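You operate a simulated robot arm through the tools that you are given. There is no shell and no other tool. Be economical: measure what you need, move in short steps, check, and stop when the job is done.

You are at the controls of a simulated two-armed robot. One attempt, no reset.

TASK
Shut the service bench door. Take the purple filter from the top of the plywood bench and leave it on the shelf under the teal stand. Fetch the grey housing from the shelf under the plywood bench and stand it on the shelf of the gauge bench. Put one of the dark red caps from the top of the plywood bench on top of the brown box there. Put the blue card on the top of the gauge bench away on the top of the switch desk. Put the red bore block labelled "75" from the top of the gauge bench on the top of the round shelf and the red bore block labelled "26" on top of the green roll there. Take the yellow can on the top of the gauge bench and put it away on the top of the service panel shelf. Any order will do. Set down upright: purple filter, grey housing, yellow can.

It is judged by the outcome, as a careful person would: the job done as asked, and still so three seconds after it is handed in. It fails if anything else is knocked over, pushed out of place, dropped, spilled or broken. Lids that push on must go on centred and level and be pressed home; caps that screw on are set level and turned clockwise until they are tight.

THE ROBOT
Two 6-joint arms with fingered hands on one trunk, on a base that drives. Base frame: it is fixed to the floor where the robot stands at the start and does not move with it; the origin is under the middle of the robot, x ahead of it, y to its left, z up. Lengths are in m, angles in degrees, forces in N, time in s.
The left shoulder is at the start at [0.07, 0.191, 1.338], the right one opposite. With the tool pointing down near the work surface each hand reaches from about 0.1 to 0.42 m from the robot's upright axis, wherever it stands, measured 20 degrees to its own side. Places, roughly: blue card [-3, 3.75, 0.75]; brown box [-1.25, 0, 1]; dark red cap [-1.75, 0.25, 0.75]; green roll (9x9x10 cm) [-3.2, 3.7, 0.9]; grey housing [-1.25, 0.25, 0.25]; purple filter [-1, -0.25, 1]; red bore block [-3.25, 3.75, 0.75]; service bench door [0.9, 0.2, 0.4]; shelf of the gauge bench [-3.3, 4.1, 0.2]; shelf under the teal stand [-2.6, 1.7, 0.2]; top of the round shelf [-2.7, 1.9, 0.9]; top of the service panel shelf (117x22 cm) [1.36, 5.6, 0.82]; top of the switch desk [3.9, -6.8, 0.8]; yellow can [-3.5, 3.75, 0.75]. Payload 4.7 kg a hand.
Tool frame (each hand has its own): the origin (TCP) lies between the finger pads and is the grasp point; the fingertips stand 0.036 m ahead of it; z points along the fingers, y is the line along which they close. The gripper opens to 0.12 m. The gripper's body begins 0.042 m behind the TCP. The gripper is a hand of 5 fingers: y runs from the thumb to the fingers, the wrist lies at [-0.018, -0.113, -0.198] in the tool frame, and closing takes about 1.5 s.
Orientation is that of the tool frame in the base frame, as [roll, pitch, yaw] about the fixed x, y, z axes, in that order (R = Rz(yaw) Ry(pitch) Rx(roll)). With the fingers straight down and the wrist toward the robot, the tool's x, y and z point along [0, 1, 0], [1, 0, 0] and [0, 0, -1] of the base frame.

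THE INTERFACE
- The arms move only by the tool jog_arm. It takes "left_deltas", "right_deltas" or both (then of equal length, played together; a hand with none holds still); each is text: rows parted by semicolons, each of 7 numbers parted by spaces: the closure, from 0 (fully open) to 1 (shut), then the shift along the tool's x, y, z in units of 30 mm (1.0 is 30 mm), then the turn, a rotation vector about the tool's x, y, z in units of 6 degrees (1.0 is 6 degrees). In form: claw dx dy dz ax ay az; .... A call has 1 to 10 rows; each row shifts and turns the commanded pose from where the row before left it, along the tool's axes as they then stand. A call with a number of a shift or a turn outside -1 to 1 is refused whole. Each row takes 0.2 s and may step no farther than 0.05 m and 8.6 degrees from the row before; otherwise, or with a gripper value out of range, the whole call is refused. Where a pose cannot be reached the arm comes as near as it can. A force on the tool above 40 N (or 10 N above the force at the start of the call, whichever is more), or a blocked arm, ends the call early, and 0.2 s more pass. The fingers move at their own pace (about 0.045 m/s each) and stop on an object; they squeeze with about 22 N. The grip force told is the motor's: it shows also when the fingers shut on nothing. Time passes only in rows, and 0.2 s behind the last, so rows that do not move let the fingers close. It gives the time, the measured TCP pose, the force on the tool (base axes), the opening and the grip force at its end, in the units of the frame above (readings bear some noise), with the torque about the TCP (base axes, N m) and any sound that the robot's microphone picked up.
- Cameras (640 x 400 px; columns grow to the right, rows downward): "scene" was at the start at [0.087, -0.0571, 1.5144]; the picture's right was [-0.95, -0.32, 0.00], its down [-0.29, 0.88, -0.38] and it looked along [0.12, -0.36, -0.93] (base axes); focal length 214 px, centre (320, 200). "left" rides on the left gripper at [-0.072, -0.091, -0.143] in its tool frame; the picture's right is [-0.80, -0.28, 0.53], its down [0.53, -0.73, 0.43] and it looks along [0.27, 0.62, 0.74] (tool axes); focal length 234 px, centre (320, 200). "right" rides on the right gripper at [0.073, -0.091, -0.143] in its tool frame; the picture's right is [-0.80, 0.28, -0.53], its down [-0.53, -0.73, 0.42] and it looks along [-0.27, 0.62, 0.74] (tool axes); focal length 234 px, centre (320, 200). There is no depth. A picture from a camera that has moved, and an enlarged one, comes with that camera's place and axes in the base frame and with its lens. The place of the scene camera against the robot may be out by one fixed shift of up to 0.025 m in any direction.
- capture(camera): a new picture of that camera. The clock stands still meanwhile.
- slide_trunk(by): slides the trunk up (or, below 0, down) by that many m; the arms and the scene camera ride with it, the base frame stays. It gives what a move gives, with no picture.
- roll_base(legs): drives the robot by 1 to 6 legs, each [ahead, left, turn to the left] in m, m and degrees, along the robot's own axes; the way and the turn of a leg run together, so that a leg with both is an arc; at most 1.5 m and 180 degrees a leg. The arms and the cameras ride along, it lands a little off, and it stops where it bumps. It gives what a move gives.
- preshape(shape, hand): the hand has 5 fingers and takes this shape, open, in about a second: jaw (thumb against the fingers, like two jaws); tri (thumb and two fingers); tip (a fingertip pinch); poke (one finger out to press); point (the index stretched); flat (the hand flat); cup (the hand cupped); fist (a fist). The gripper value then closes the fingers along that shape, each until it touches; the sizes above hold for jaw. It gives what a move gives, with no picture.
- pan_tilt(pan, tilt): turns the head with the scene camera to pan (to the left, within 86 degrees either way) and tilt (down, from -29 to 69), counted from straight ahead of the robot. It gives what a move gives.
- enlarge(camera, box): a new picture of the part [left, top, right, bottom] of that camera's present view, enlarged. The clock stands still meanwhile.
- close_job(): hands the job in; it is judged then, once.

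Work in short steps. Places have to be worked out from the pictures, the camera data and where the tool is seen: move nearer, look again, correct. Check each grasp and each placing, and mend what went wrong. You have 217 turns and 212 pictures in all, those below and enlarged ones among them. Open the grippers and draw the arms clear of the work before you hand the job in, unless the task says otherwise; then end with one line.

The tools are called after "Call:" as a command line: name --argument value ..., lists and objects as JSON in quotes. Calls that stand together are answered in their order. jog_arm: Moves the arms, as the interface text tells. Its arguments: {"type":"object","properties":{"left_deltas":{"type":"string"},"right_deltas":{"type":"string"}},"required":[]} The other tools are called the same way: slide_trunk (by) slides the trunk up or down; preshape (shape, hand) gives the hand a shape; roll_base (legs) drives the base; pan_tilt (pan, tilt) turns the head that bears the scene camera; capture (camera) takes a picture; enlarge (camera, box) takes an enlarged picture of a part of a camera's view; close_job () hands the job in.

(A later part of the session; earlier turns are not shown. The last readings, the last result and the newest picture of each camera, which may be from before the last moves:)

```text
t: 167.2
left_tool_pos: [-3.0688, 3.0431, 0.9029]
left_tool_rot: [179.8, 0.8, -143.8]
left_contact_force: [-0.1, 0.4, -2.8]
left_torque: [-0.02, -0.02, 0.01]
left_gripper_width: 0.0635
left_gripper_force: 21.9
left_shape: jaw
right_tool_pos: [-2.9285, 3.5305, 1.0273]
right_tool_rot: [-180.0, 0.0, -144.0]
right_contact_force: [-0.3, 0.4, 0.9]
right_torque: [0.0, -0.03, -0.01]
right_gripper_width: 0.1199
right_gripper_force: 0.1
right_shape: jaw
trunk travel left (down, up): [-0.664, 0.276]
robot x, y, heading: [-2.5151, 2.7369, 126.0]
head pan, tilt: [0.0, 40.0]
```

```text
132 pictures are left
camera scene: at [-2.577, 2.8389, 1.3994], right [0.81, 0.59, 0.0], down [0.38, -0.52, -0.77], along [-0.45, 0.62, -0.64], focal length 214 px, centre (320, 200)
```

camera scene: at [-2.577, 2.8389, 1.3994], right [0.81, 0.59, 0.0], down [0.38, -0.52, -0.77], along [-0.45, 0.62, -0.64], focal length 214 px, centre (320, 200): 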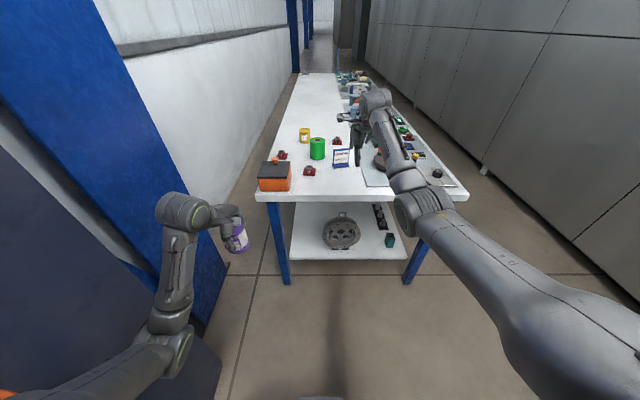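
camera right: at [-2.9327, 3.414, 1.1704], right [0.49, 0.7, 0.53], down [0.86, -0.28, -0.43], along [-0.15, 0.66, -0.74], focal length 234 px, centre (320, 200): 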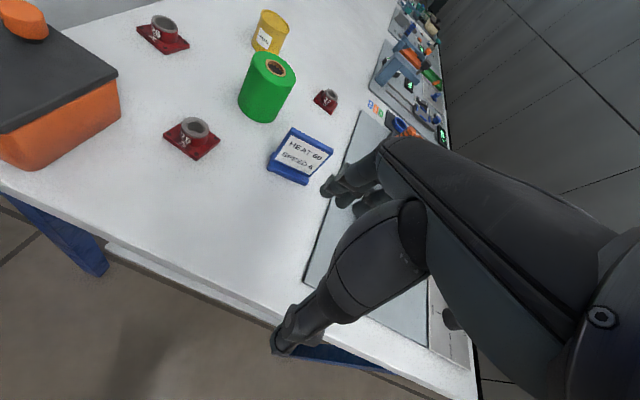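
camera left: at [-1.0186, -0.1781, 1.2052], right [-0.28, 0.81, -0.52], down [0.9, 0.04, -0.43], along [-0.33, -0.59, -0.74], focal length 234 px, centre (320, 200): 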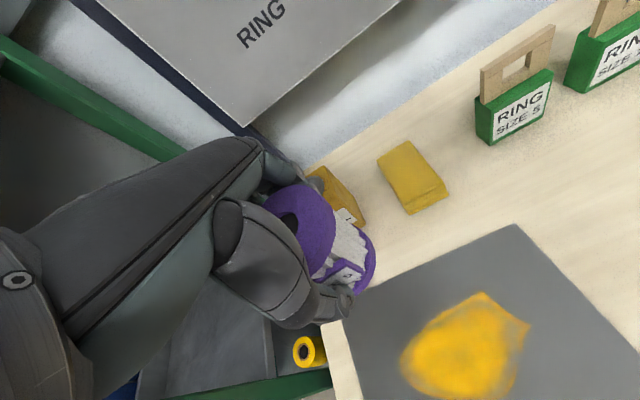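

Call:
enlarge --camera "right" --box '[110, 0, 360, 180]'

Call:
enlarge --camera "scene" --box '[250, 115, 370, 195]'

```text
2.22 times, centred on (235, 90) of right
camera zoom: at [-2.9327, 3.414, 1.1704], right [0.49, 0.7, 0.53], down [0.86, -0.28, -0.43], along [-0.15, 0.66, -0.74], focal length 520 px, centre (509, 444)
```

zoom: 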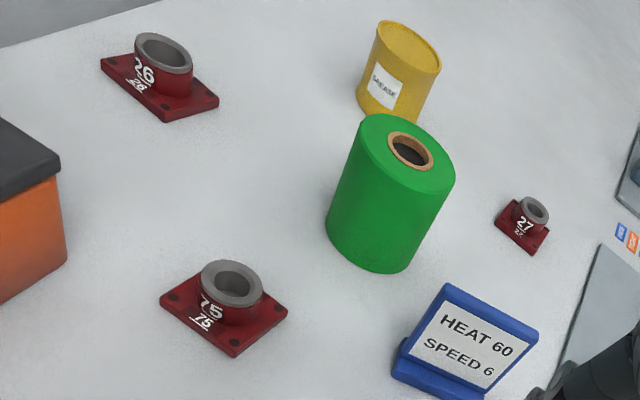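

```text
5.00 times, centred on (310, 155) of scene
camera zoom: at [-2.577, 2.8389, 1.3994], right [0.81, 0.59, 0.0], down [0.38, -0.52, -0.77], along [-0.45, 0.62, -0.64], focal length 1072 px, centre (370, 425)
```

zoom: 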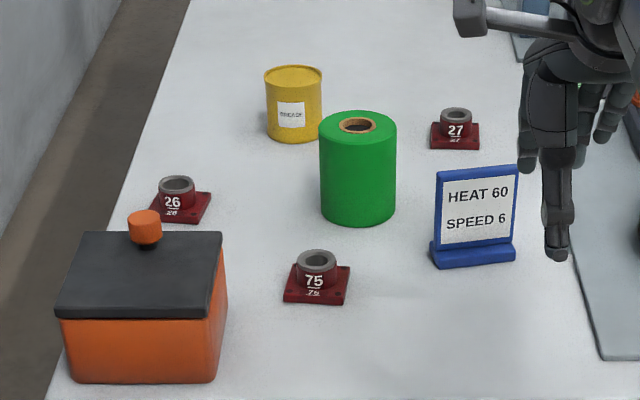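

Block 26 stands back left, 75 in front at about (-3.19, 3.555), the green roll at (-3.26, 3.72). The right hand will take 75 now; I raise the trunk and drive nearer.

Call:
slide_trunk --by 0.13

Call:
roll_base --legs '[[0.2, 0.07, 0]]'

Call:
jog_arm --right_deltas "0 0.9 -0.2 0.5 0 0 0; 0 0.9 -0.2 0.5 0 0 0; 0 0.9 -0.2 1 0 0 0; 0 0.9 0 1 0 0 0"

Call:
capture --camera "right"

Call:
capture --camera "scene"

```text
t: 168.8
left_tool_pos: [-3.0706, 3.0429, 1.0329]
left_tool_rot: [179.8, 0.8, -143.8]
left_contact_force: [0.2, -0.5, -1.5]
left_torque: [0.02, 0.0, -0.01]
left_gripper_width: 0.0634
left_gripper_force: 22.1
left_shape: jaw
right_tool_pos: [-2.9281, 3.5304, 1.1589]
right_tool_rot: [-179.9, 0.0, -143.9]
right_contact_force: [-0.1, 0.5, 0.1]
right_torque: [-0.03, 0.01, -0.02]
right_gripper_width: 0.1195
right_gripper_force: 0.1
right_shape: jaw
trunk travel left (down, up): [-0.794, 0.146]
robot x, y, heading: [-2.5159, 2.7348, 126.1]
head pan, tilt: [0.0, 40.0]
```

```text
t: 170.5
left_tool_pos: [-3.2433, 3.1578, 1.0326]
left_tool_rot: [179.7, 0.8, -143.6]
left_contact_force: [1.4, -0.7, -2.2]
left_torque: [-0.01, 0.02, -0.02]
left_gripper_width: 0.0635
left_gripper_force: 22.0
left_shape: jaw
right_tool_pos: [-3.1044, 3.6455, 1.1581]
right_tool_rot: [180.0, 0.0, -143.7]
right_contact_force: [-0.3, -1.2, -0.1]
right_torque: [-0.01, 0.0, -0.01]
right_gripper_width: 0.1198
right_gripper_force: 0.1
right_shape: jaw
trunk travel left (down, up): [-0.794, 0.146]
robot x, y, heading: [-2.6914, 2.8459, 126.3]
head pan, tilt: [0.0, 40.0]
```

```text
t: 171.5
left_tool_pos: [-3.2452, 3.1575, 1.0323]
left_tool_rot: [179.7, 0.8, -143.6]
left_contact_force: [0.1, 0.1, -2.2]
left_torque: [0.01, 0.01, 0.02]
left_gripper_width: 0.0634
left_gripper_force: 22.0
left_shape: jaw
right_tool_pos: [-3.1797, 3.5693, 1.0699]
right_tool_rot: [180.0, 0.1, -143.8]
right_contact_force: [0.1, 0.0, 0.3]
right_torque: [0.03, 0.01, -0.03]
right_gripper_width: 0.1197
right_gripper_force: 0.1
right_shape: jaw
trunk travel left (down, up): [-0.794, 0.146]
robot x, y, heading: [-2.6917, 2.8494, 126.4]
head pan, tilt: [0.0, 40.0]
```

```text
129 pictures are left
camera right: at [-3.1842, 3.4518, 1.2124], right [0.48, 0.7, 0.53], down [0.86, -0.27, -0.43], along [-0.15, 0.66, -0.74], focal length 234 px, centre (320, 200)
```

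right: 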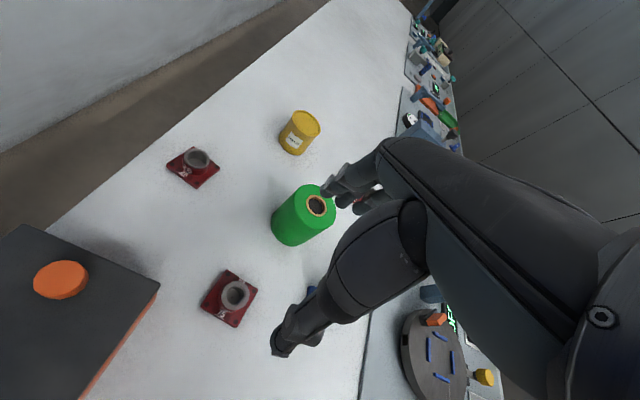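

```text
128 pictures are left
camera scene: at [-2.7524, 2.9539, 1.5295], right [0.81, 0.59, 0.0], down [0.38, -0.52, -0.77], along [-0.45, 0.62, -0.64], focal length 214 px, centre (320, 200)
```

scene: 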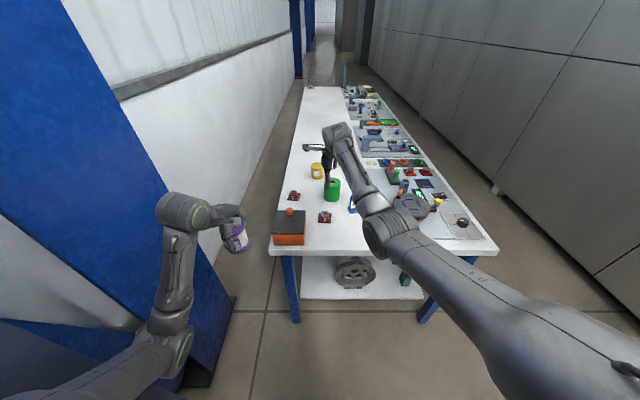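

Block 75's rim is triangulated at (-3.177, 3.550, 0.848). I centre over it and descend to TCP 0.852.

Call:
jog_arm --right_deltas "0.3 0.3 -0.58 0.5 0 0 0; 0.3 0 0 1 0 0 0; 0.3 0 0 1 0 0 0; 0.3 0 0 1 0 0 0; 0.3 0 0 1 0 0 0; 0.3 0 0 0.5 0 0 0; 0.3 0 0 0 0 0 0"

Call:
capture --camera "right"

```text
t: 173.1
left_tool_pos: [-3.2447, 3.1562, 1.033]
left_tool_rot: [179.7, 0.7, -143.5]
left_contact_force: [-0.5, -0.8, -2.2]
left_torque: [-0.01, -0.02, 0.0]
left_gripper_width: 0.0632
left_gripper_force: 22.1
left_shape: jaw
right_tool_pos: [-3.1796, 3.5509, 0.9187]
right_tool_rot: [179.8, 0.1, -143.8]
right_contact_force: [0.3, 0.6, 0.2]
right_torque: [0.01, -0.01, 0.02]
right_gripper_width: 0.0845
right_gripper_force: 0.0
right_shape: jaw
trunk travel left (down, up): [-0.794, 0.146]
robot x, y, heading: [-2.6944, 2.8473, 126.5]
head pan, tilt: [0.0, 40.0]
```

```text
127 pictures are left
camera right: at [-3.1843, 3.4343, 1.0613], right [0.48, 0.7, 0.53], down [0.86, -0.28, -0.43], along [-0.15, 0.66, -0.74], focal length 234 px, centre (320, 200)
```

right: 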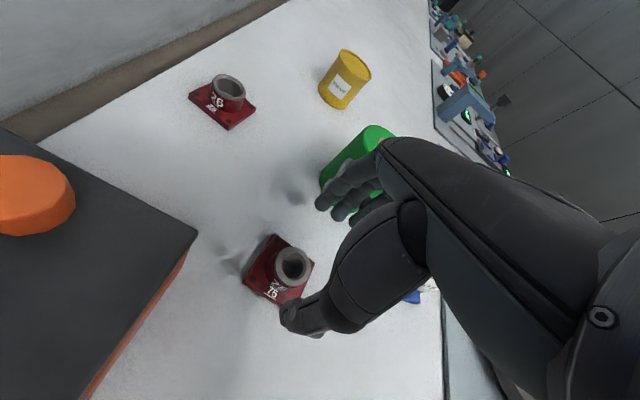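

Aligned within 2 mm. I lower to 0.852 and close.

Call:
jog_arm --right_deltas "0.3 0 0 1 0 0 0; 0.3 0 0 1 0 0 0; 0.3 0 0 0.2 0 0 0; 0.3 0 0 0 0 0 0"

Call:
jog_arm --right_deltas "1 0 0 0 0 0 0; 1 0 0 0 0 0 0; 1 0 0 0 0 0 0; 1 0 0 0 0 0 0; 1 0 0 0 0 0 0"

Call:
jog_arm --right_deltas "1 0 0 -0.5 0 0 0; 1 0 0 -1 0 0 0; 1 0 0 -1 0 0 0; 1 0 0 -1 0 0 0; 1 0 0 -1 0 0 0; 1 0 0 -1 0 0 0; 1 0 0 -1 0 0 0"

Call:
capture --camera "right"

```text
t: 174.1
left_tool_pos: [-3.2432, 3.1573, 1.0362]
left_tool_rot: [179.6, 0.8, -143.6]
left_contact_force: [0.1, 0.9, -2.6]
left_torque: [-0.03, 0.04, 0.0]
left_gripper_width: 0.0635
left_gripper_force: 22.1
left_shape: jaw
right_tool_pos: [-3.1809, 3.5494, 0.8551]
right_tool_rot: [179.5, -0.1, -143.7]
right_contact_force: [-1.0, 2.8, 26.5]
right_torque: [-0.89, -0.61, -0.05]
right_gripper_width: 0.0827
right_gripper_force: 0.1
right_shape: jaw
trunk travel left (down, up): [-0.794, 0.146]
robot x, y, heading: [-2.691, 2.8459, 126.2]
head pan, tilt: [0.0, 40.0]
```

```text
t: 175.3
left_tool_pos: [-3.2416, 3.1535, 1.0353]
left_tool_rot: [179.5, 0.9, -143.6]
left_contact_force: [-0.1, 1.1, -1.9]
left_torque: [0.03, 0.01, 0.01]
left_gripper_width: 0.0635
left_gripper_force: 21.9
left_shape: jaw
right_tool_pos: [-3.1786, 3.5458, 0.8569]
right_tool_rot: [179.5, -0.1, -143.8]
right_contact_force: [4.6, -7.2, 32.5]
right_torque: [-0.61, -0.09, -0.07]
right_gripper_width: 0.0574
right_gripper_force: 21.9
right_shape: jaw
trunk travel left (down, up): [-0.794, 0.146]
robot x, y, heading: [-2.6928, 2.8461, 126.0]
head pan, tilt: [0.0, 40.0]
```

```text
t: 176.9
left_tool_pos: [-3.2448, 3.1576, 1.0335]
left_tool_rot: [179.7, 0.8, -143.7]
left_contact_force: [0.0, -0.2, -2.0]
left_torque: [-0.04, -0.03, 0.03]
left_gripper_width: 0.0633
left_gripper_force: 21.2
left_shape: jaw
right_tool_pos: [-3.1767, 3.5467, 1.0485]
right_tool_rot: [180.0, 0.0, -143.8]
right_contact_force: [-0.2, -0.8, -3.0]
right_torque: [0.0, 0.03, -0.01]
right_gripper_width: 0.0545
right_gripper_force: 22.5
right_shape: jaw
trunk travel left (down, up): [-0.794, 0.146]
robot x, y, heading: [-2.6855, 2.8495, 126.2]
head pan, tilt: [0.0, 40.0]
```

```text
126 pictures are left
camera right: at [-3.1816, 3.4301, 1.1916], right [0.48, 0.7, 0.53], down [0.86, -0.28, -0.42], along [-0.15, 0.66, -0.74], focal length 234 px, centre (320, 200)
```

right: 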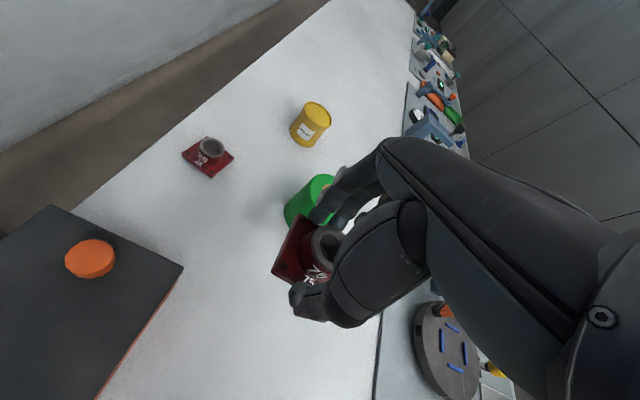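

Block 75 is lifted (held by its flange, label visible). I back away, draw the hand in, move to mid-corridor and turn left to face the teal stand.

Call:
roll_base --legs '[[-0.5, 0, 0]]'

Call:
jog_arm --right_deltas "1 0 -1 0 0 0 0; 1 -0.3 -1 0 0 0 0; 1 -0.3 -1 0 0 0 0; 1 -0.3 -1 0 0 0 0; 1 -0.3 -1 0 0 0 0; 1 -0.3 -1 0 0 0 0; 1 -0.3 -1 0 0 0 0"

Call:
roll_base --legs '[[-0.5, -0.65, 0], [0, 0, 92]]'

Call:
pan_tilt --pan 0 --tilt 45

Call:
capture --camera "scene"

```text
t: 178.9
left_tool_pos: [-3.0608, 2.9794, 1.0435]
left_tool_rot: [178.4, 1.1, -147.4]
left_contact_force: [-0.1, 0.8, -3.3]
left_torque: [-0.01, 0.07, 0.03]
left_gripper_width: 0.0629
left_gripper_force: 21.6
left_shape: jaw
right_tool_pos: [-2.9762, 3.3505, 1.0412]
right_tool_rot: [-179.6, -0.2, -146.8]
right_contact_force: [0.8, -0.6, -2.4]
right_torque: [0.06, 0.03, -0.01]
right_gripper_width: 0.0537
right_gripper_force: 22.1
right_shape: jaw
trunk travel left (down, up): [-0.794, 0.146]
robot x, y, heading: [-2.5244, 2.6206, 123.1]
head pan, tilt: [0.0, 40.0]
stopped in leg 1: the robot was blocked; the commanded pose is now the measured one
```

```text
t: 180.7
left_tool_pos: [-3.0609, 2.9781, 1.0469]
left_tool_rot: [178.2, 1.2, -147.5]
left_contact_force: [0.4, -1.1, -1.9]
left_torque: [0.02, 0.0, -0.01]
left_gripper_width: 0.0632
left_gripper_force: 21.9
left_shape: jaw
right_tool_pos: [-2.8018, 3.2253, 1.0556]
right_tool_rot: [178.4, 2.2, -148.2]
right_contact_force: [-0.4, -1.3, -2.4]
right_torque: [-0.01, -0.02, -0.03]
right_gripper_width: 0.0492
right_gripper_force: 21.9
right_shape: jaw
trunk travel left (down, up): [-0.794, 0.146]
robot x, y, heading: [-2.5269, 2.6212, 123.2]
head pan, tilt: [0.0, 40.0]
stopped in row 7 (right hand): the arm was blocked; the commanded pose is now the measured one
```

```text
t: 181.5
left_tool_pos: [-3.0591, 2.9791, 1.051]
left_tool_rot: [177.7, 1.0, -147.6]
left_contact_force: [0.4, -0.1, -1.5]
left_torque: [-0.01, 0.01, 0.0]
left_gripper_width: 0.0636
left_gripper_force: 22.0
left_shape: jaw
right_tool_pos: [-2.7957, 3.2256, 1.0548]
right_tool_rot: [178.2, 2.5, -148.3]
right_contact_force: [1.1, -0.3, -3.6]
right_torque: [-0.01, -0.02, 0.0]
right_gripper_width: 0.0491
right_gripper_force: 22.3
right_shape: jaw
trunk travel left (down, up): [-0.794, 0.146]
robot x, y, heading: [-2.5172, 2.6193, 123.3]
head pan, tilt: [0.0, 40.0]
stopped in leg 1: the robot was blocked; the commanded pose is now the measured one
```

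```text
t: 182.2
left_tool_pos: [-3.0613, 2.9783, 1.049]
left_tool_rot: [177.9, 0.9, -147.5]
left_contact_force: [0.5, -0.4, -1.9]
left_torque: [0.0, -0.01, 0.01]
left_gripper_width: 0.0634
left_gripper_force: 22.4
left_shape: jaw
right_tool_pos: [-2.7958, 3.2255, 1.0566]
right_tool_rot: [178.4, 2.5, -148.1]
right_contact_force: [0.2, -0.3, -3.2]
right_torque: [-0.03, 0.01, -0.02]
right_gripper_width: 0.049
right_gripper_force: 22.5
right_shape: jaw
trunk travel left (down, up): [-0.794, 0.146]
robot x, y, heading: [-2.5168, 2.621, 123.2]
head pan, tilt: [0.0, 45.0]
```

```text
125 pictures are left
camera scene: at [-2.5777, 2.7353, 1.5215], right [0.84, 0.55, 0.0], down [0.39, -0.6, -0.7], along [-0.38, 0.59, -0.71], focal length 214 px, centre (320, 200)
```

scene: 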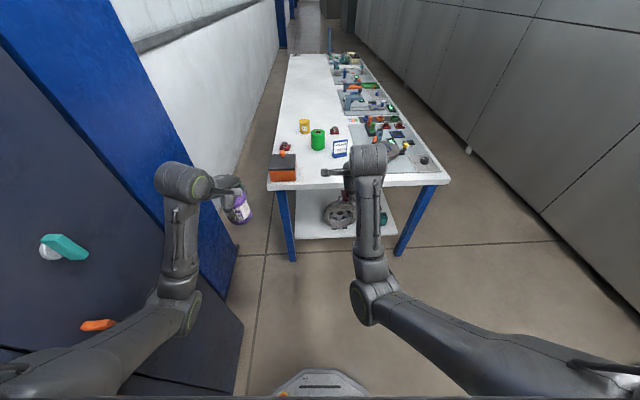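

The left arm met the tall cabinet behind. I go slightly ahead and right to free it.

Call:
roll_base --legs '[[0.06, -0.1, 0], [0, -0.55, 0]]'

Call:
capture --camera "right"

Call:
pan_tilt --pan 50 --tilt 35

Call:
capture --camera "scene"

```text
t: 186.1
left_tool_pos: [-2.5598, 3.3698, 1.0521]
left_tool_rot: [177.7, 0.8, -148.1]
left_contact_force: [-0.4, -0.8, -2.5]
left_torque: [-0.02, -0.01, -0.02]
left_gripper_width: 0.0633
left_gripper_force: 22.1
left_shape: jaw
right_tool_pos: [-2.2928, 3.6149, 1.0594]
right_tool_rot: [178.2, 2.3, -148.9]
right_contact_force: [0.1, 1.4, -3.4]
right_torque: [-0.04, -0.01, 0.0]
right_gripper_width: 0.0493
right_gripper_force: 22.1
right_shape: jaw
trunk travel left (down, up): [-0.794, 0.146]
robot x, y, heading: [-2.0254, 3.0103, 122.4]
head pan, tilt: [0.0, 45.0]
```

```text
124 pictures are left
camera right: at [-2.3097, 3.4924, 1.1953], right [0.53, 0.63, 0.57], down [0.84, -0.33, -0.43], along [-0.08, 0.7, -0.71], focal length 234 px, centre (320, 200)
```

right: 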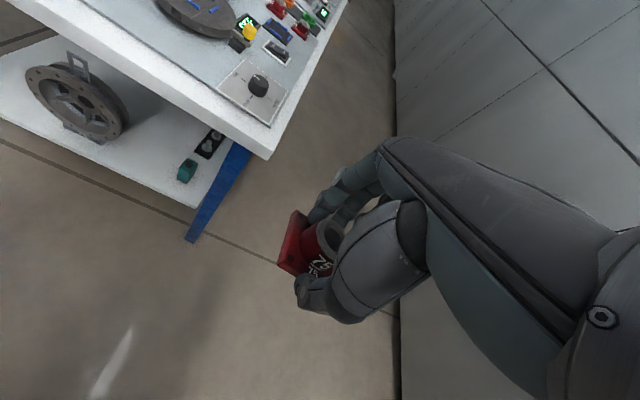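

```text
t: 187.3
left_tool_pos: [-2.5581, 3.369, 1.0523]
left_tool_rot: [177.5, 0.8, -148.1]
left_contact_force: [0.1, 1.2, -1.6]
left_torque: [-0.02, -0.01, 0.03]
left_gripper_width: 0.0632
left_gripper_force: 21.7
left_shape: jaw
right_tool_pos: [-2.2913, 3.6161, 1.0592]
right_tool_rot: [178.1, 2.4, -148.9]
right_contact_force: [-0.4, -0.1, -2.9]
right_torque: [-0.01, 0.02, 0.03]
right_gripper_width: 0.0491
right_gripper_force: 22.4
right_shape: jaw
trunk travel left (down, up): [-0.794, 0.146]
robot x, y, heading: [-2.0294, 3.0136, 122.3]
head pan, tilt: [50.0, 35.0]
```

```text
123 pictures are left
camera scene: at [-2.1207, 3.0628, 1.5369], right [0.13, 0.99, 0.0], down [0.57, -0.08, -0.82], along [-0.81, 0.11, -0.57], focal length 214 px, centre (320, 200)
```

scene: 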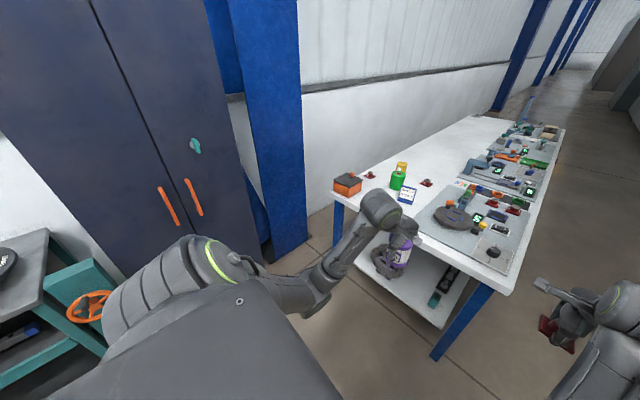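

The block may have turned in the grip; I zoom in on it.

Call:
enlarge --camera "right" --box '[250, 170, 410, 340]'

Call:
enlarge --camera "scene" --box '[500, 260, 640, 370]'

```text
2.35 times, centred on (330, 255) of right
camera zoom: at [-2.3093, 3.4927, 1.1952], right [0.53, 0.63, 0.57], down [0.84, -0.33, -0.43], along [-0.08, 0.7, -0.71], focal length 551 px, centre (296, 71)
```

zoom: 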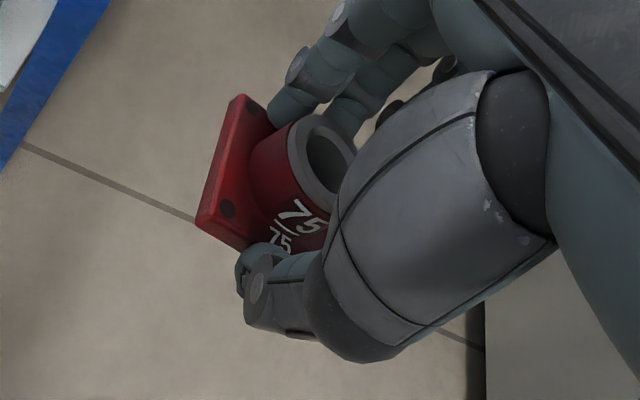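

```text
3.64 times, centred on (570, 315) of scene
camera zoom: at [-2.1207, 3.0628, 1.5369], right [0.13, 0.99, 0.0], down [0.57, -0.08, -0.82], along [-0.81, 0.11, -0.57], focal length 780 px, centre (-589, -218)
```

zoom: 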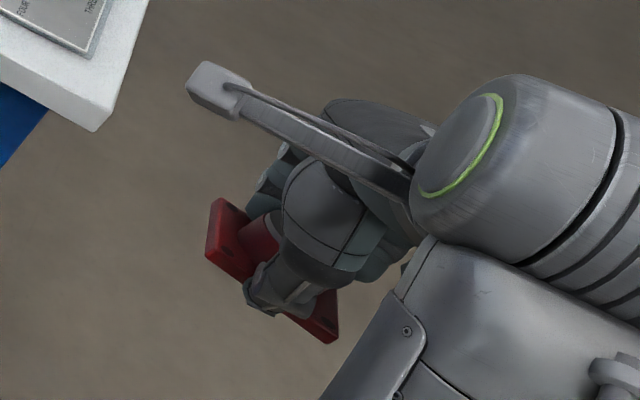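

The block is tilted some 20 degrees in the fingers but firmly held; it will level when set down. I back along the corridor and turn left to face the teal stand.

Call:
roll_base --legs '[[-0.73, 0, 0], [0, 0, 96]]'

Call:
pan_tilt --pan 0 --tilt 45

Call:
capture --camera "scene"

```text
t: 195.3
left_tool_pos: [-1.9627, 1.8528, 1.0517]
left_tool_rot: [177.5, 0.7, -53.9]
left_contact_force: [0.0, 0.4, -1.5]
left_torque: [0.03, -0.02, 0.01]
left_gripper_width: 0.0627
left_gripper_force: 22.0
left_shape: jaw
right_tool_pos: [-2.226, 2.1005, 1.0584]
right_tool_rot: [178.2, 2.4, -54.7]
right_contact_force: [0.7, -0.2, -3.3]
right_torque: [0.0, -0.03, 0.0]
right_gripper_width: 0.0489
right_gripper_force: 21.3
right_shape: jaw
trunk travel left (down, up): [-0.794, 0.146]
robot x, y, heading: [-1.6453, 2.4084, -143.5]
head pan, tilt: [50.0, 35.0]
```

```text
t: 196.5
left_tool_pos: [-1.9628, 1.8522, 1.0523]
left_tool_rot: [177.6, 0.8, -54.0]
left_contact_force: [-0.7, 0.3, -2.4]
left_torque: [0.0, 0.02, 0.0]
left_gripper_width: 0.0629
left_gripper_force: 22.2
left_shape: jaw
right_tool_pos: [-2.2274, 2.1016, 1.0589]
right_tool_rot: [178.1, 2.4, -54.8]
right_contact_force: [0.3, 0.7, -2.2]
right_torque: [-0.01, -0.04, 0.0]
right_gripper_width: 0.0489
right_gripper_force: 22.2
right_shape: jaw
trunk travel left (down, up): [-0.794, 0.146]
robot x, y, heading: [-1.6454, 2.4133, -143.4]
head pan, tilt: [0.0, 45.0]
```

```text
120 pictures are left
camera scene: at [-1.7312, 2.3297, 1.5221], right [-0.6, 0.8, 0.0], down [0.57, 0.42, -0.71], along [-0.57, -0.42, -0.71], focal length 214 px, centre (320, 200)
```

scene: 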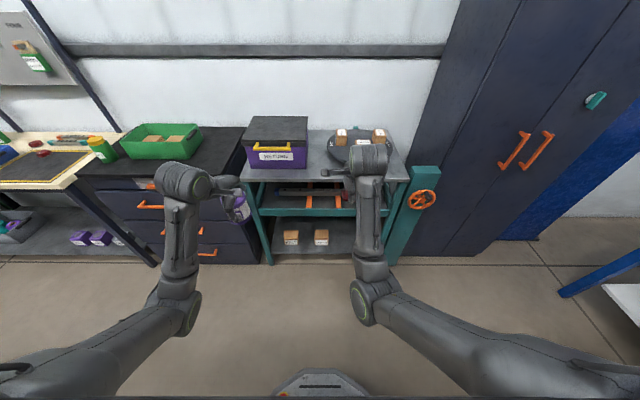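

Call:
enlarge --camera "scene" --box '[230, 105, 450, 275]'

Call:
capture --camera "right"

```text
2.35 times, centred on (340, 190) of scene
camera zoom: at [-1.7312, 2.3297, 1.5221], right [-0.6, 0.8, 0.0], down [0.57, 0.42, -0.71], along [-0.57, -0.42, -0.71], focal length 505 px, centre (273, 224)
```

zoom: 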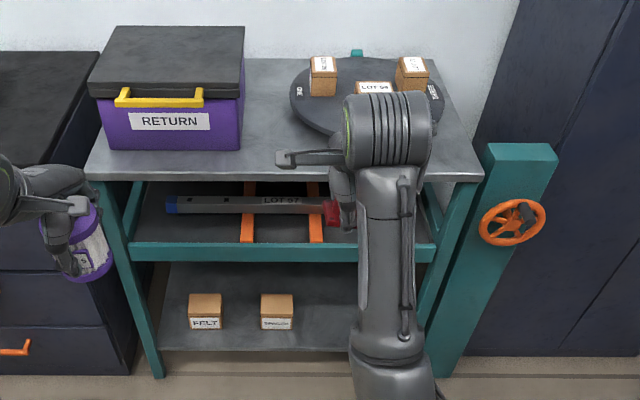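

```text
118 pictures are left
camera right: at [-2.1035, 2.0916, 1.1951], right [-0.67, 0.49, 0.57], down [0.27, 0.86, -0.42], along [-0.7, -0.13, -0.71], focal length 234 px, centre (320, 200)
```

right: 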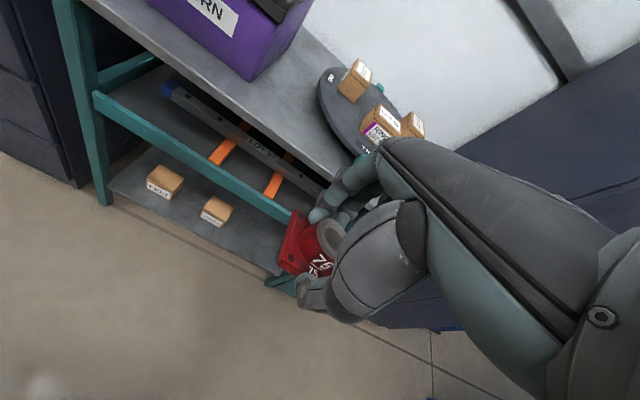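

The stand top is at about 0.86, the disc centre at about (-2.70, 1.885), and the bottom shelf at about 0.15 with 0.4 m of clearance. I drive 0.25 ahead and bring the block over the free front part of the disc.

Call:
roll_base --legs '[[0.25, 0, 0]]'

Call:
jog_arm --right_deltas "1 -0.6 0.9 -0.5 0 0 0; 1 -0.7 0.9 -0.5 0 0 0; 1 -0.7 0.9 0 0 0 0"

Call:
capture --camera "right"

Call:
capture --camera "scene"

```text
t: 198.3
left_tool_pos: [-2.1714, 1.7062, 1.0516]
left_tool_rot: [177.6, 0.7, -54.5]
left_contact_force: [0.0, -0.7, -1.3]
left_torque: [0.01, -0.03, 0.0]
left_gripper_width: 0.0631
left_gripper_force: 22.1
left_shape: jaw
right_tool_pos: [-2.4324, 1.9577, 1.0587]
right_tool_rot: [178.1, 2.3, -55.2]
right_contact_force: [0.4, -0.6, -3.3]
right_torque: [-0.02, -0.03, -0.01]
right_gripper_width: 0.049
right_gripper_force: 21.2
right_shape: jaw
trunk travel left (down, up): [-0.794, 0.146]
robot x, y, heading: [-1.8448, 2.2637, -143.8]
head pan, tilt: [0.0, 45.0]
```

```text
t: 199.1
left_tool_pos: [-2.1713, 1.7066, 1.0519]
left_tool_rot: [177.7, 0.9, -54.5]
left_contact_force: [0.7, -0.5, -2.0]
left_torque: [0.0, -0.03, -0.01]
left_gripper_width: 0.0631
left_gripper_force: 22.4
left_shape: jaw
right_tool_pos: [-2.5315, 1.9608, 1.0925]
right_tool_rot: [178.2, 2.2, -55.2]
right_contact_force: [-0.1, -0.4, -2.8]
right_torque: [0.0, -0.05, 0.02]
right_gripper_width: 0.0488
right_gripper_force: 22.4
right_shape: jaw
trunk travel left (down, up): [-0.794, 0.146]
robot x, y, heading: [-1.8447, 2.2652, -143.7]
head pan, tilt: [0.0, 45.0]
```

```text
117 pictures are left
camera right: at [-2.4086, 1.9503, 1.2287], right [-0.66, 0.49, 0.57], down [0.28, 0.86, -0.43], along [-0.7, -0.12, -0.71], focal length 234 px, centre (320, 200)
```

right: 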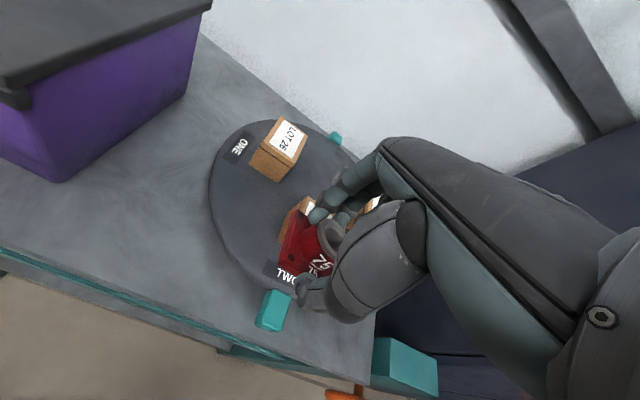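

```text
116 pictures are left
camera scene: at [-1.9358, 2.1824, 1.5219], right [-0.59, 0.81, 0.0], down [0.57, 0.42, -0.71], along [-0.57, -0.42, -0.71], focal length 214 px, centre (320, 200)
```

scene: 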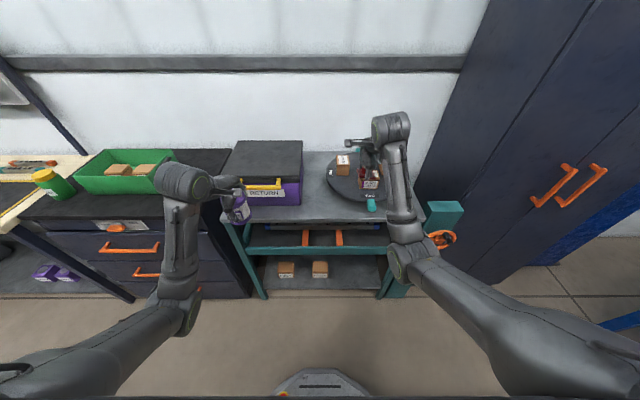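

The free space is on the front-left of the disc, about (-2.59, 1.867). To keep fingers off the boxes I turn the hand about 75 degrees so the fingers lie to the left and the thumb to the right.

Call:
jog_arm --right_deltas "1 0 0 -0.3 0 0 -1; 1 0 0 0 0 0 -1; 1 0 0 0 0 0 -1; 1 0 0 0 0 0 -1; 1 0 0 0 0 0 -1; 1 0 0 0 0 0 -1; 1 0 0 0 0 0 -1; 1 0 0 0 0 0 -1; 1 0 0 0 0 0 -1; 1 0 0 0 0 0 -1"

Call:
jog_arm --right_deltas "1 0 0 0 0 0 -1; 1 0 0 0 0 0 -1; 1 0 0 0 0.35 0 0"

Call:
capture --camera "right"

Call:
enlarge --camera "scene" --box '[300, 110, 460, 220]'

```text
t: 201.3
left_tool_pos: [-2.1702, 1.7058, 1.0522]
left_tool_rot: [177.7, 0.7, -54.6]
left_contact_force: [0.2, -0.4, -1.1]
left_torque: [-0.01, -0.01, 0.0]
left_gripper_width: 0.0628
left_gripper_force: 22.2
left_shape: jaw
right_tool_pos: [-2.5306, 1.9593, 1.1021]
right_tool_rot: [-178.9, 2.7, 4.9]
right_contact_force: [-0.5, -1.1, -3.6]
right_torque: [0.03, 0.01, 0.0]
right_gripper_width: 0.0492
right_gripper_force: 21.7
right_shape: jaw
trunk travel left (down, up): [-0.794, 0.146]
robot x, y, heading: [-1.8459, 2.2623, -144.0]
head pan, tilt: [0.0, 45.0]
```

```text
t: 202.1
left_tool_pos: [-2.1711, 1.7061, 1.0519]
left_tool_rot: [177.6, 0.9, -54.6]
left_contact_force: [-0.1, -0.1, -3.0]
left_torque: [0.02, 0.02, -0.03]
left_gripper_width: 0.0632
left_gripper_force: 21.5
left_shape: jaw
right_tool_pos: [-2.5316, 1.9595, 1.1034]
right_tool_rot: [-176.2, 2.5, 16.9]
right_contact_force: [-0.2, -0.4, -2.6]
right_torque: [0.0, 0.01, 0.01]
right_gripper_width: 0.0492
right_gripper_force: 22.1
right_shape: jaw
trunk travel left (down, up): [-0.794, 0.146]
robot x, y, heading: [-1.844, 2.2634, -143.8]
head pan, tilt: [0.0, 45.0]
```

```text
115 pictures are left
camera right: at [-2.4787, 2.0602, 1.2479], right [-0.66, -0.53, 0.54], down [-0.74, 0.57, -0.35], along [-0.12, -0.63, -0.76], focal length 234 px, centre (320, 200)
```

right: 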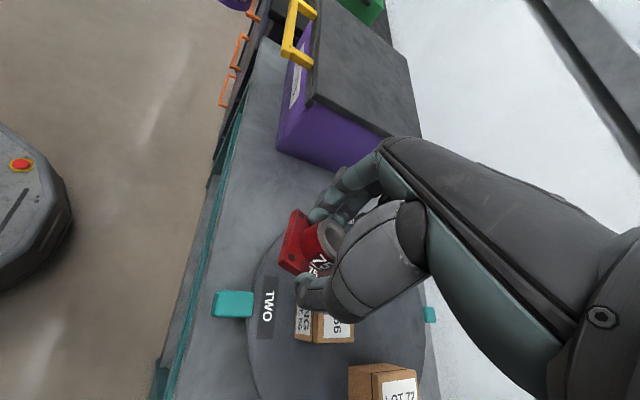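

```text
3.64 times, centred on (380, 165) of scene
camera zoom: at [-1.9338, 2.1817, 1.5221], right [-0.59, 0.81, 0.0], down [0.57, 0.42, -0.71], along [-0.57, -0.42, -0.71], focal length 780 px, centre (102, 327)
```

zoom: 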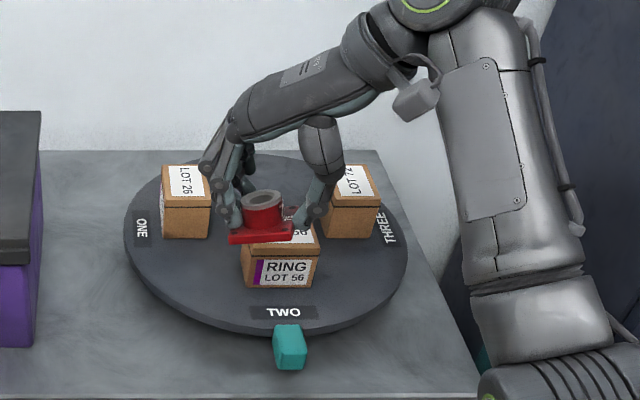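

In this view all is clear: the free spot is front-left, between LOT 26 and LOT 56. I level the hand, move the block over (-2.587, 1.860), and look.

Call:
jog_arm --right_deltas "1 -0.9 0.9 0 -0.6 0.42 0; 1 -0.9 0.9 0 0 0 0; 1 -0.9 0.85 0 0 0 0; 1 0 0 1 0 0 0; 1 0 0 1 0 0 0; 1 0 0 0 0 0 0"

Call:
enlarge --camera "scene" --box '[300, 110, 460, 220]'

Call:
capture --camera "right"

```text
t: 203.5
left_tool_pos: [-2.1707, 1.7065, 1.052]
left_tool_rot: [177.6, 0.8, -54.5]
left_contact_force: [0.1, -0.6, -1.3]
left_torque: [0.01, -0.02, 0.04]
left_gripper_width: 0.063
left_gripper_force: 21.4
left_shape: jaw
right_tool_pos: [-2.584, 1.8605, 1.0417]
right_tool_rot: [-179.8, 0.0, 16.7]
right_contact_force: [0.1, -0.2, -2.9]
right_torque: [0.05, 0.03, 0.0]
right_gripper_width: 0.0491
right_gripper_force: 22.1
right_shape: jaw
trunk travel left (down, up): [-0.794, 0.146]
robot x, y, heading: [-1.8459, 2.2634, -143.9]
head pan, tilt: [0.0, 45.0]
```

```text
3.64 times, centred on (380, 165) of scene
camera zoom: at [-1.9336, 2.1819, 1.5221], right [-0.59, 0.81, 0.0], down [0.57, 0.42, -0.71], along [-0.57, -0.42, -0.71], focal length 780 px, centre (102, 327)
```

zoom: 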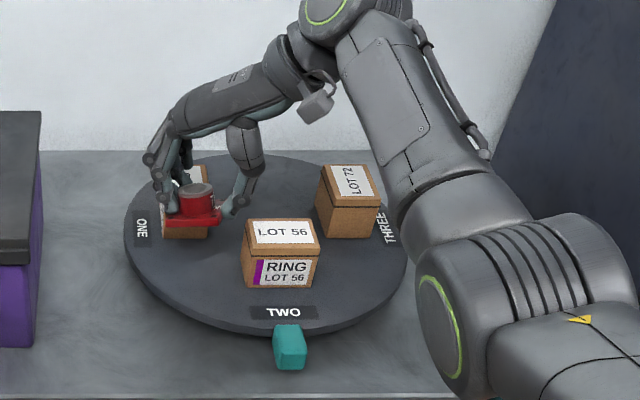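

```text
112 pictures are left
camera right: at [-2.5421, 1.9679, 1.1841], right [-0.69, -0.5, 0.52], down [-0.72, 0.55, -0.42], along [-0.08, -0.67, -0.74], focal length 234 px, centre (320, 200)
```

right: 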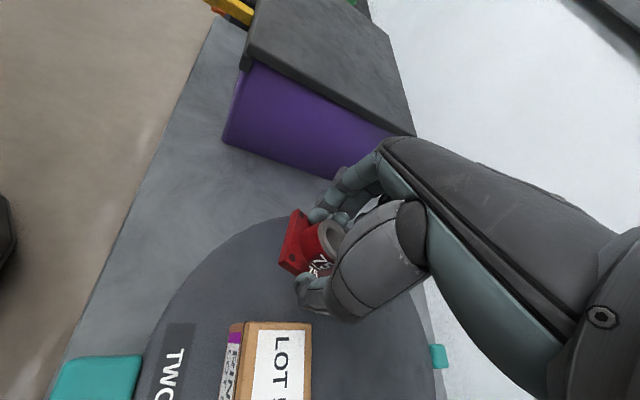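

The block should land at the free spot. I shift 1 cm back, lower 7 cm, then continue in small steps to contact.

Call:
jog_arm --right_deltas "1 -0.31 0.11 0.5 0 0 0; 1 0 0 0.8 0 0 0; 1 0 0 0.8 0 0 0; 1 0 0 0.3 0 0 0; 1 0 0 0.2 0 0 0; 1 0 0 0 0 0 0"

Call:
jog_arm --right_deltas "1 0 0 0.15 0 0 0; 1 0 0 0.15 0 0 0; 1 0 0 0 0 0 0"

Call:
enlarge --camera "scene" --box '[300, 110, 460, 220]'

```text
t: 204.2
left_tool_pos: [-2.1672, 1.7084, 1.0541]
left_tool_rot: [177.5, 0.8, -54.3]
left_contact_force: [-0.4, 0.3, -2.4]
left_torque: [0.01, 0.0, 0.0]
left_gripper_width: 0.0631
left_gripper_force: 21.7
left_shape: jaw
right_tool_pos: [-2.5951, 1.846, 1.0145]
right_tool_rot: [179.1, 1.5, 17.2]
right_contact_force: [3.6, -2.0, 26.0]
right_torque: [-0.8, 0.65, 0.21]
right_gripper_width: 0.0493
right_gripper_force: 21.8
right_shape: jaw
trunk travel left (down, up): [-0.794, 0.146]
robot x, y, heading: [-1.8449, 2.2631, -143.7]
head pan, tilt: [0.0, 45.0]
stopped in row 3 (right hand): the force on the tool passed its limit at 46 N (the readings are from after the stop); the commanded pose is now the measured one
```

```text
t: 204.9
left_tool_pos: [-2.1679, 1.7079, 1.0521]
left_tool_rot: [177.6, 0.8, -54.4]
left_contact_force: [-0.4, -0.2, -2.8]
left_torque: [0.0, -0.06, 0.0]
left_gripper_width: 0.0631
left_gripper_force: 22.2
left_shape: jaw
right_tool_pos: [-2.5978, 1.8403, 1.0134]
right_tool_rot: [178.5, 2.1, 17.3]
right_contact_force: [3.1, -3.5, 28.4]
right_torque: [-0.83, 0.79, 0.16]
right_gripper_width: 0.0495
right_gripper_force: 21.9
right_shape: jaw
trunk travel left (down, up): [-0.794, 0.146]
robot x, y, heading: [-1.843, 2.2619, -143.9]
head pan, tilt: [0.0, 45.0]
stopped in row 3 (right hand): the force on the tool passed its limit at 42 N (the readings are from after the stop); the commanded pose is now the measured one
```

```text
3.64 times, centred on (380, 165) of scene
camera zoom: at [-1.932, 2.1831, 1.5222], right [-0.59, 0.81, 0.0], down [0.57, 0.42, -0.71], along [-0.57, -0.42, -0.71], focal length 780 px, centre (102, 327)
```

zoom: 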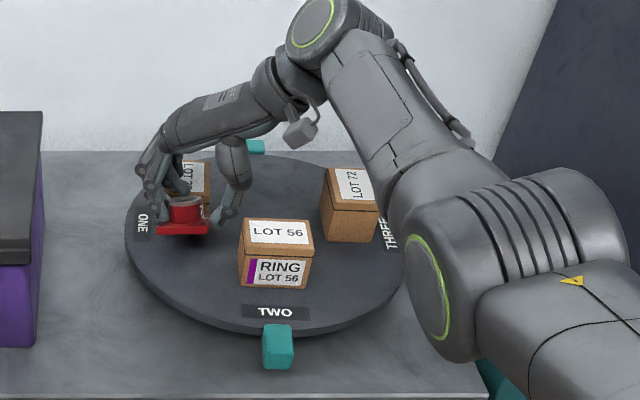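

Contact came early, at about box-top height: the fingers must have touched the top of LOT 26, and the disc turned a few degrees. I raise at once, and look.

Call:
jog_arm --right_deltas "1 0 0 -1 0 0 0; 1 0 0 -0.7 0 0 0; 1 0 0 0 -0.2 0.35 0"

Call:
jog_arm --right_deltas "1 0.6 0 0 0 0 -1; 1 0.6 0 0 0 0 -1; 1 0 -0.8 0 0 0 0"

Call:
enlarge --camera "scene" --box '[300, 110, 460, 220]'

Call:
capture --camera "right"

```text
t: 205.7
left_tool_pos: [-2.1695, 1.7059, 1.0515]
left_tool_rot: [177.7, 0.8, -54.4]
left_contact_force: [-0.5, 0.2, -1.4]
left_torque: [-0.01, 0.04, 0.01]
left_gripper_width: 0.0629
left_gripper_force: 21.6
left_shape: jaw
right_tool_pos: [-2.598, 1.8443, 1.0554]
right_tool_rot: [178.0, -0.7, 17.4]
right_contact_force: [-0.1, -0.8, -2.4]
right_torque: [0.0, 0.01, -0.01]
right_gripper_width: 0.0491
right_gripper_force: 22.3
right_shape: jaw
trunk travel left (down, up): [-0.794, 0.146]
robot x, y, heading: [-1.8483, 2.2641, -143.9]
head pan, tilt: [0.0, 45.0]
```

```text
t: 206.5
left_tool_pos: [-2.1715, 1.7071, 1.0535]
left_tool_rot: [177.8, 0.7, -54.4]
left_contact_force: [0.2, 0.1, -2.2]
left_torque: [-0.04, -0.01, -0.02]
left_gripper_width: 0.0629
left_gripper_force: 21.8
left_shape: jaw
right_tool_pos: [-2.5781, 1.8772, 1.0538]
right_tool_rot: [177.6, -0.3, 29.2]
right_contact_force: [-0.8, 0.2, -3.2]
right_torque: [-0.02, -0.01, -0.04]
right_gripper_width: 0.0491
right_gripper_force: 22.3
right_shape: jaw
trunk travel left (down, up): [-0.794, 0.146]
robot x, y, heading: [-1.849, 2.2626, -144.0]
head pan, tilt: [0.0, 45.0]
```

```text
3.64 times, centred on (380, 165) of scene
camera zoom: at [-1.9358, 2.1833, 1.522], right [-0.59, 0.81, 0.0], down [0.57, 0.42, -0.71], along [-0.57, -0.42, -0.71], focal length 780 px, centre (102, 327)
```

zoom: 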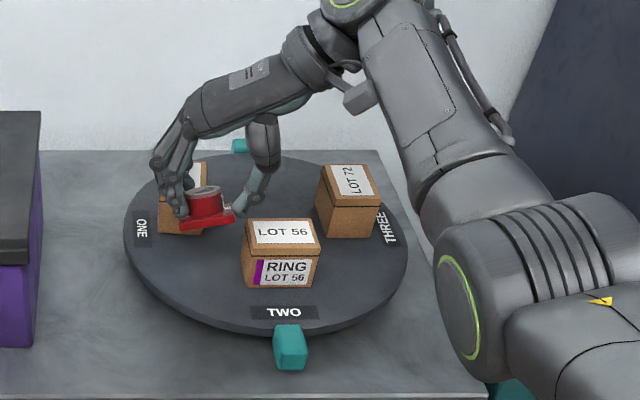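

```text
109 pictures are left
camera right: at [-2.5616, 1.9979, 1.1927], right [-0.58, -0.62, 0.53], down [-0.81, 0.36, -0.46], along [0.09, -0.7, -0.71], focal length 234 px, centre (320, 200)
```

right: 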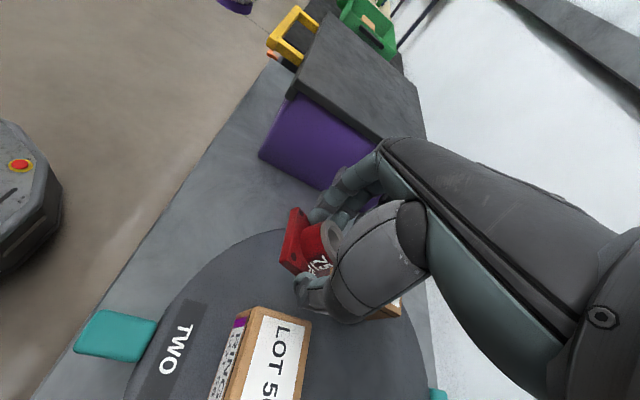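

LOT 26 and the disc are where they were (only the robot had flexed). The block should now land well in front of LOT 26; I level the hand and lower carefully.

Call:
jog_arm --right_deltas "1 0 0.1 0.4 0.4 0 0; 1 0 0 0.7 0 0 0; 1 0 0 0.7 0 0 0; 1 0 0 0 0 0 0"

Call:
enlarge --camera "scene" --box '[300, 110, 460, 220]'

```text
t: 207.5
left_tool_pos: [-2.1691, 1.7061, 1.0528]
left_tool_rot: [177.6, 0.8, -54.5]
left_contact_force: [-0.3, -0.2, -1.0]
left_torque: [0.01, -0.03, 0.0]
left_gripper_width: 0.0628
left_gripper_force: 22.1
left_shape: jaw
right_tool_pos: [-2.5711, 1.8767, 1.0015]
right_tool_rot: [-179.8, -0.2, 29.3]
right_contact_force: [-0.5, 0.5, -2.8]
right_torque: [0.02, 0.03, -0.03]
right_gripper_width: 0.0494
right_gripper_force: 21.2
right_shape: jaw
trunk travel left (down, up): [-0.794, 0.146]
robot x, y, heading: [-1.8471, 2.2613, -143.9]
head pan, tilt: [0.0, 45.0]
```

```text
3.64 times, centred on (380, 165) of scene
camera zoom: at [-1.9339, 2.1816, 1.5221], right [-0.59, 0.81, 0.0], down [0.57, 0.42, -0.71], along [-0.57, -0.42, -0.71], focal length 780 px, centre (102, 327)
```

zoom: 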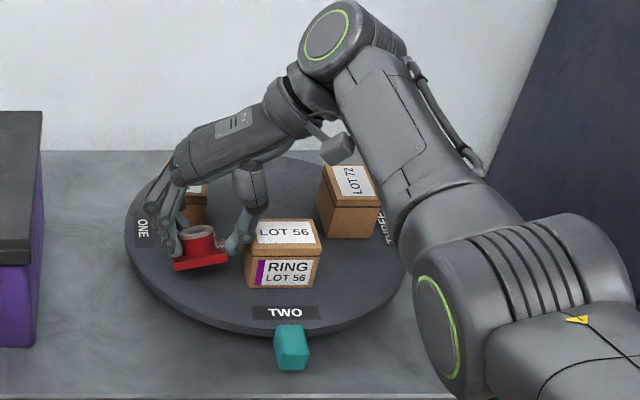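

Clear so far; the thumb passes close to LOT 56, so I shift 1 cm left and go down in small steps.

Call:
jog_arm --right_deltas "1 0 0.35 0.3 0 0 0; 1 0 0 0.5 0 0 0; 1 0 0 0.4 0 0 0; 1 0 0 0 0 0 0"

Call:
jog_arm --right_deltas "1 0 0 0.2 0 0 0; 1 0 0 0.2 0 0 0; 1 0 0 0 0 0 0"

Call:
enlarge --camera "scene" --box '[300, 110, 460, 220]'

```text
t: 208.6
left_tool_pos: [-2.1693, 1.7065, 1.0525]
left_tool_rot: [177.7, 0.8, -54.4]
left_contact_force: [-0.3, 0.0, -2.5]
left_torque: [0.04, -0.04, -0.01]
left_gripper_width: 0.0632
left_gripper_force: 22.0
left_shape: jaw
right_tool_pos: [-2.5686, 1.8621, 0.9766]
right_tool_rot: [179.7, 0.7, 29.3]
right_contact_force: [2.7, 0.5, 23.3]
right_torque: [-0.58, -0.82, 0.0]
right_gripper_width: 0.0499
right_gripper_force: 22.2
right_shape: jaw
trunk travel left (down, up): [-0.794, 0.146]
robot x, y, heading: [-1.8438, 2.2615, -144.1]
head pan, tilt: [0.0, 45.0]
stopped in row 4 (right hand): the force on the tool passed its limit at 42 N (the readings are from after the stop); the commanded pose is now the measured one
```

```text
t: 209.1
left_tool_pos: [-2.1693, 1.7069, 1.0519]
left_tool_rot: [177.7, 0.8, -54.5]
left_contact_force: [-0.3, -0.9, -2.4]
left_torque: [-0.01, -0.02, 0.04]
left_gripper_width: 0.0628
left_gripper_force: 21.6
left_shape: jaw
right_tool_pos: [-2.5687, 1.8603, 0.9766]
right_tool_rot: [179.2, 1.2, 29.3]
right_contact_force: [3.4, 0.1, 25.4]
right_torque: [-0.64, -0.89, -0.06]
right_gripper_width: 0.0502
right_gripper_force: 22.1
right_shape: jaw
trunk travel left (down, up): [-0.794, 0.146]
robot x, y, heading: [-1.841, 2.2583, -143.9]
head pan, tilt: [0.0, 45.0]
stopped in row 2 (right hand): the force on the tool passed its limit at 43 N (the readings are from after the stop); the commanded pose is now the measured one
```

```text
3.64 times, centred on (380, 165) of scene
camera zoom: at [-1.9326, 2.1831, 1.5221], right [-0.59, 0.81, 0.0], down [0.57, 0.42, -0.71], along [-0.57, -0.42, -0.71], focal length 780 px, centre (102, 327)
```

zoom: 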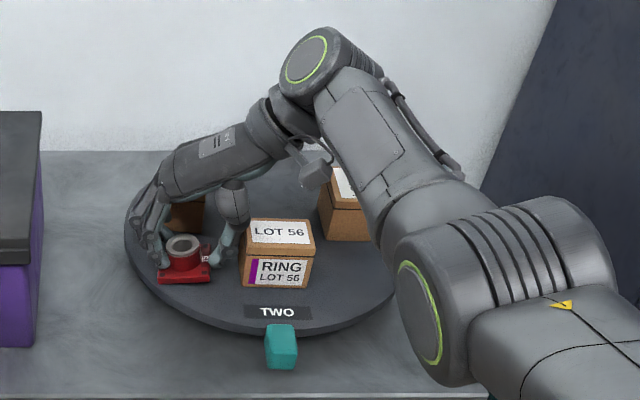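

The block now rests flat on the disc (disc top about 0.94). I ease the pressure, open slightly and lift away.

Call:
jog_arm --right_deltas "1 0 0 -0.12 0 0 0; 0.48 0 0 0 0 0 0; 0.48 0 0 0 0 0 0; 0.48 0 0 0 0 0 0; 0.48 0 0 -0.4 0 0 0; 0.48 0 0 -0.8 0 0 0; 0.48 0 0 -1 0 0 0; 0.48 0 0 -1 0 0 0; 0.48 0 0 -1 0 0 0"

Call:
enlarge --camera "scene" --box '[300, 110, 460, 220]'

```text
t: 211.1
left_tool_pos: [-2.1681, 1.7058, 1.0525]
left_tool_rot: [177.7, 1.0, -54.4]
left_contact_force: [-0.8, -0.8, -2.7]
left_torque: [0.04, 0.01, 0.0]
left_gripper_width: 0.0626
left_gripper_force: 21.7
left_shape: jaw
right_tool_pos: [-2.5649, 1.8618, 1.1015]
right_tool_rot: [179.6, 0.8, 29.2]
right_contact_force: [1.1, 0.3, 0.9]
right_torque: [0.01, 0.03, 0.02]
right_gripper_width: 0.0621
right_gripper_force: 0.1
right_shape: jaw
trunk travel left (down, up): [-0.794, 0.146]
robot x, y, heading: [-1.8453, 2.266, -143.8]
head pan, tilt: [0.0, 45.0]
```

```text
3.64 times, centred on (380, 165) of scene
camera zoom: at [-1.9326, 2.1823, 1.5222], right [-0.59, 0.81, 0.0], down [0.57, 0.42, -0.71], along [-0.57, -0.42, -0.71], focal length 780 px, centre (102, 327)
```

zoom: 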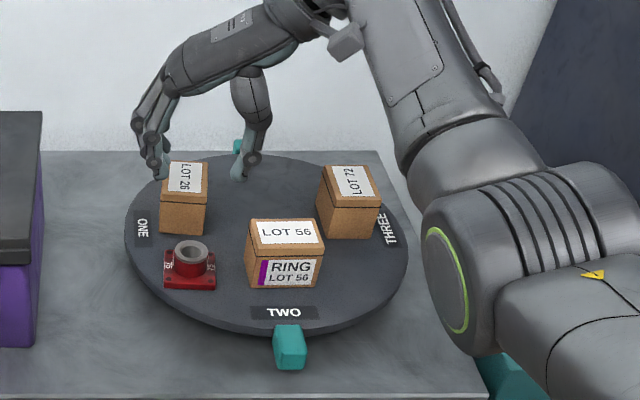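

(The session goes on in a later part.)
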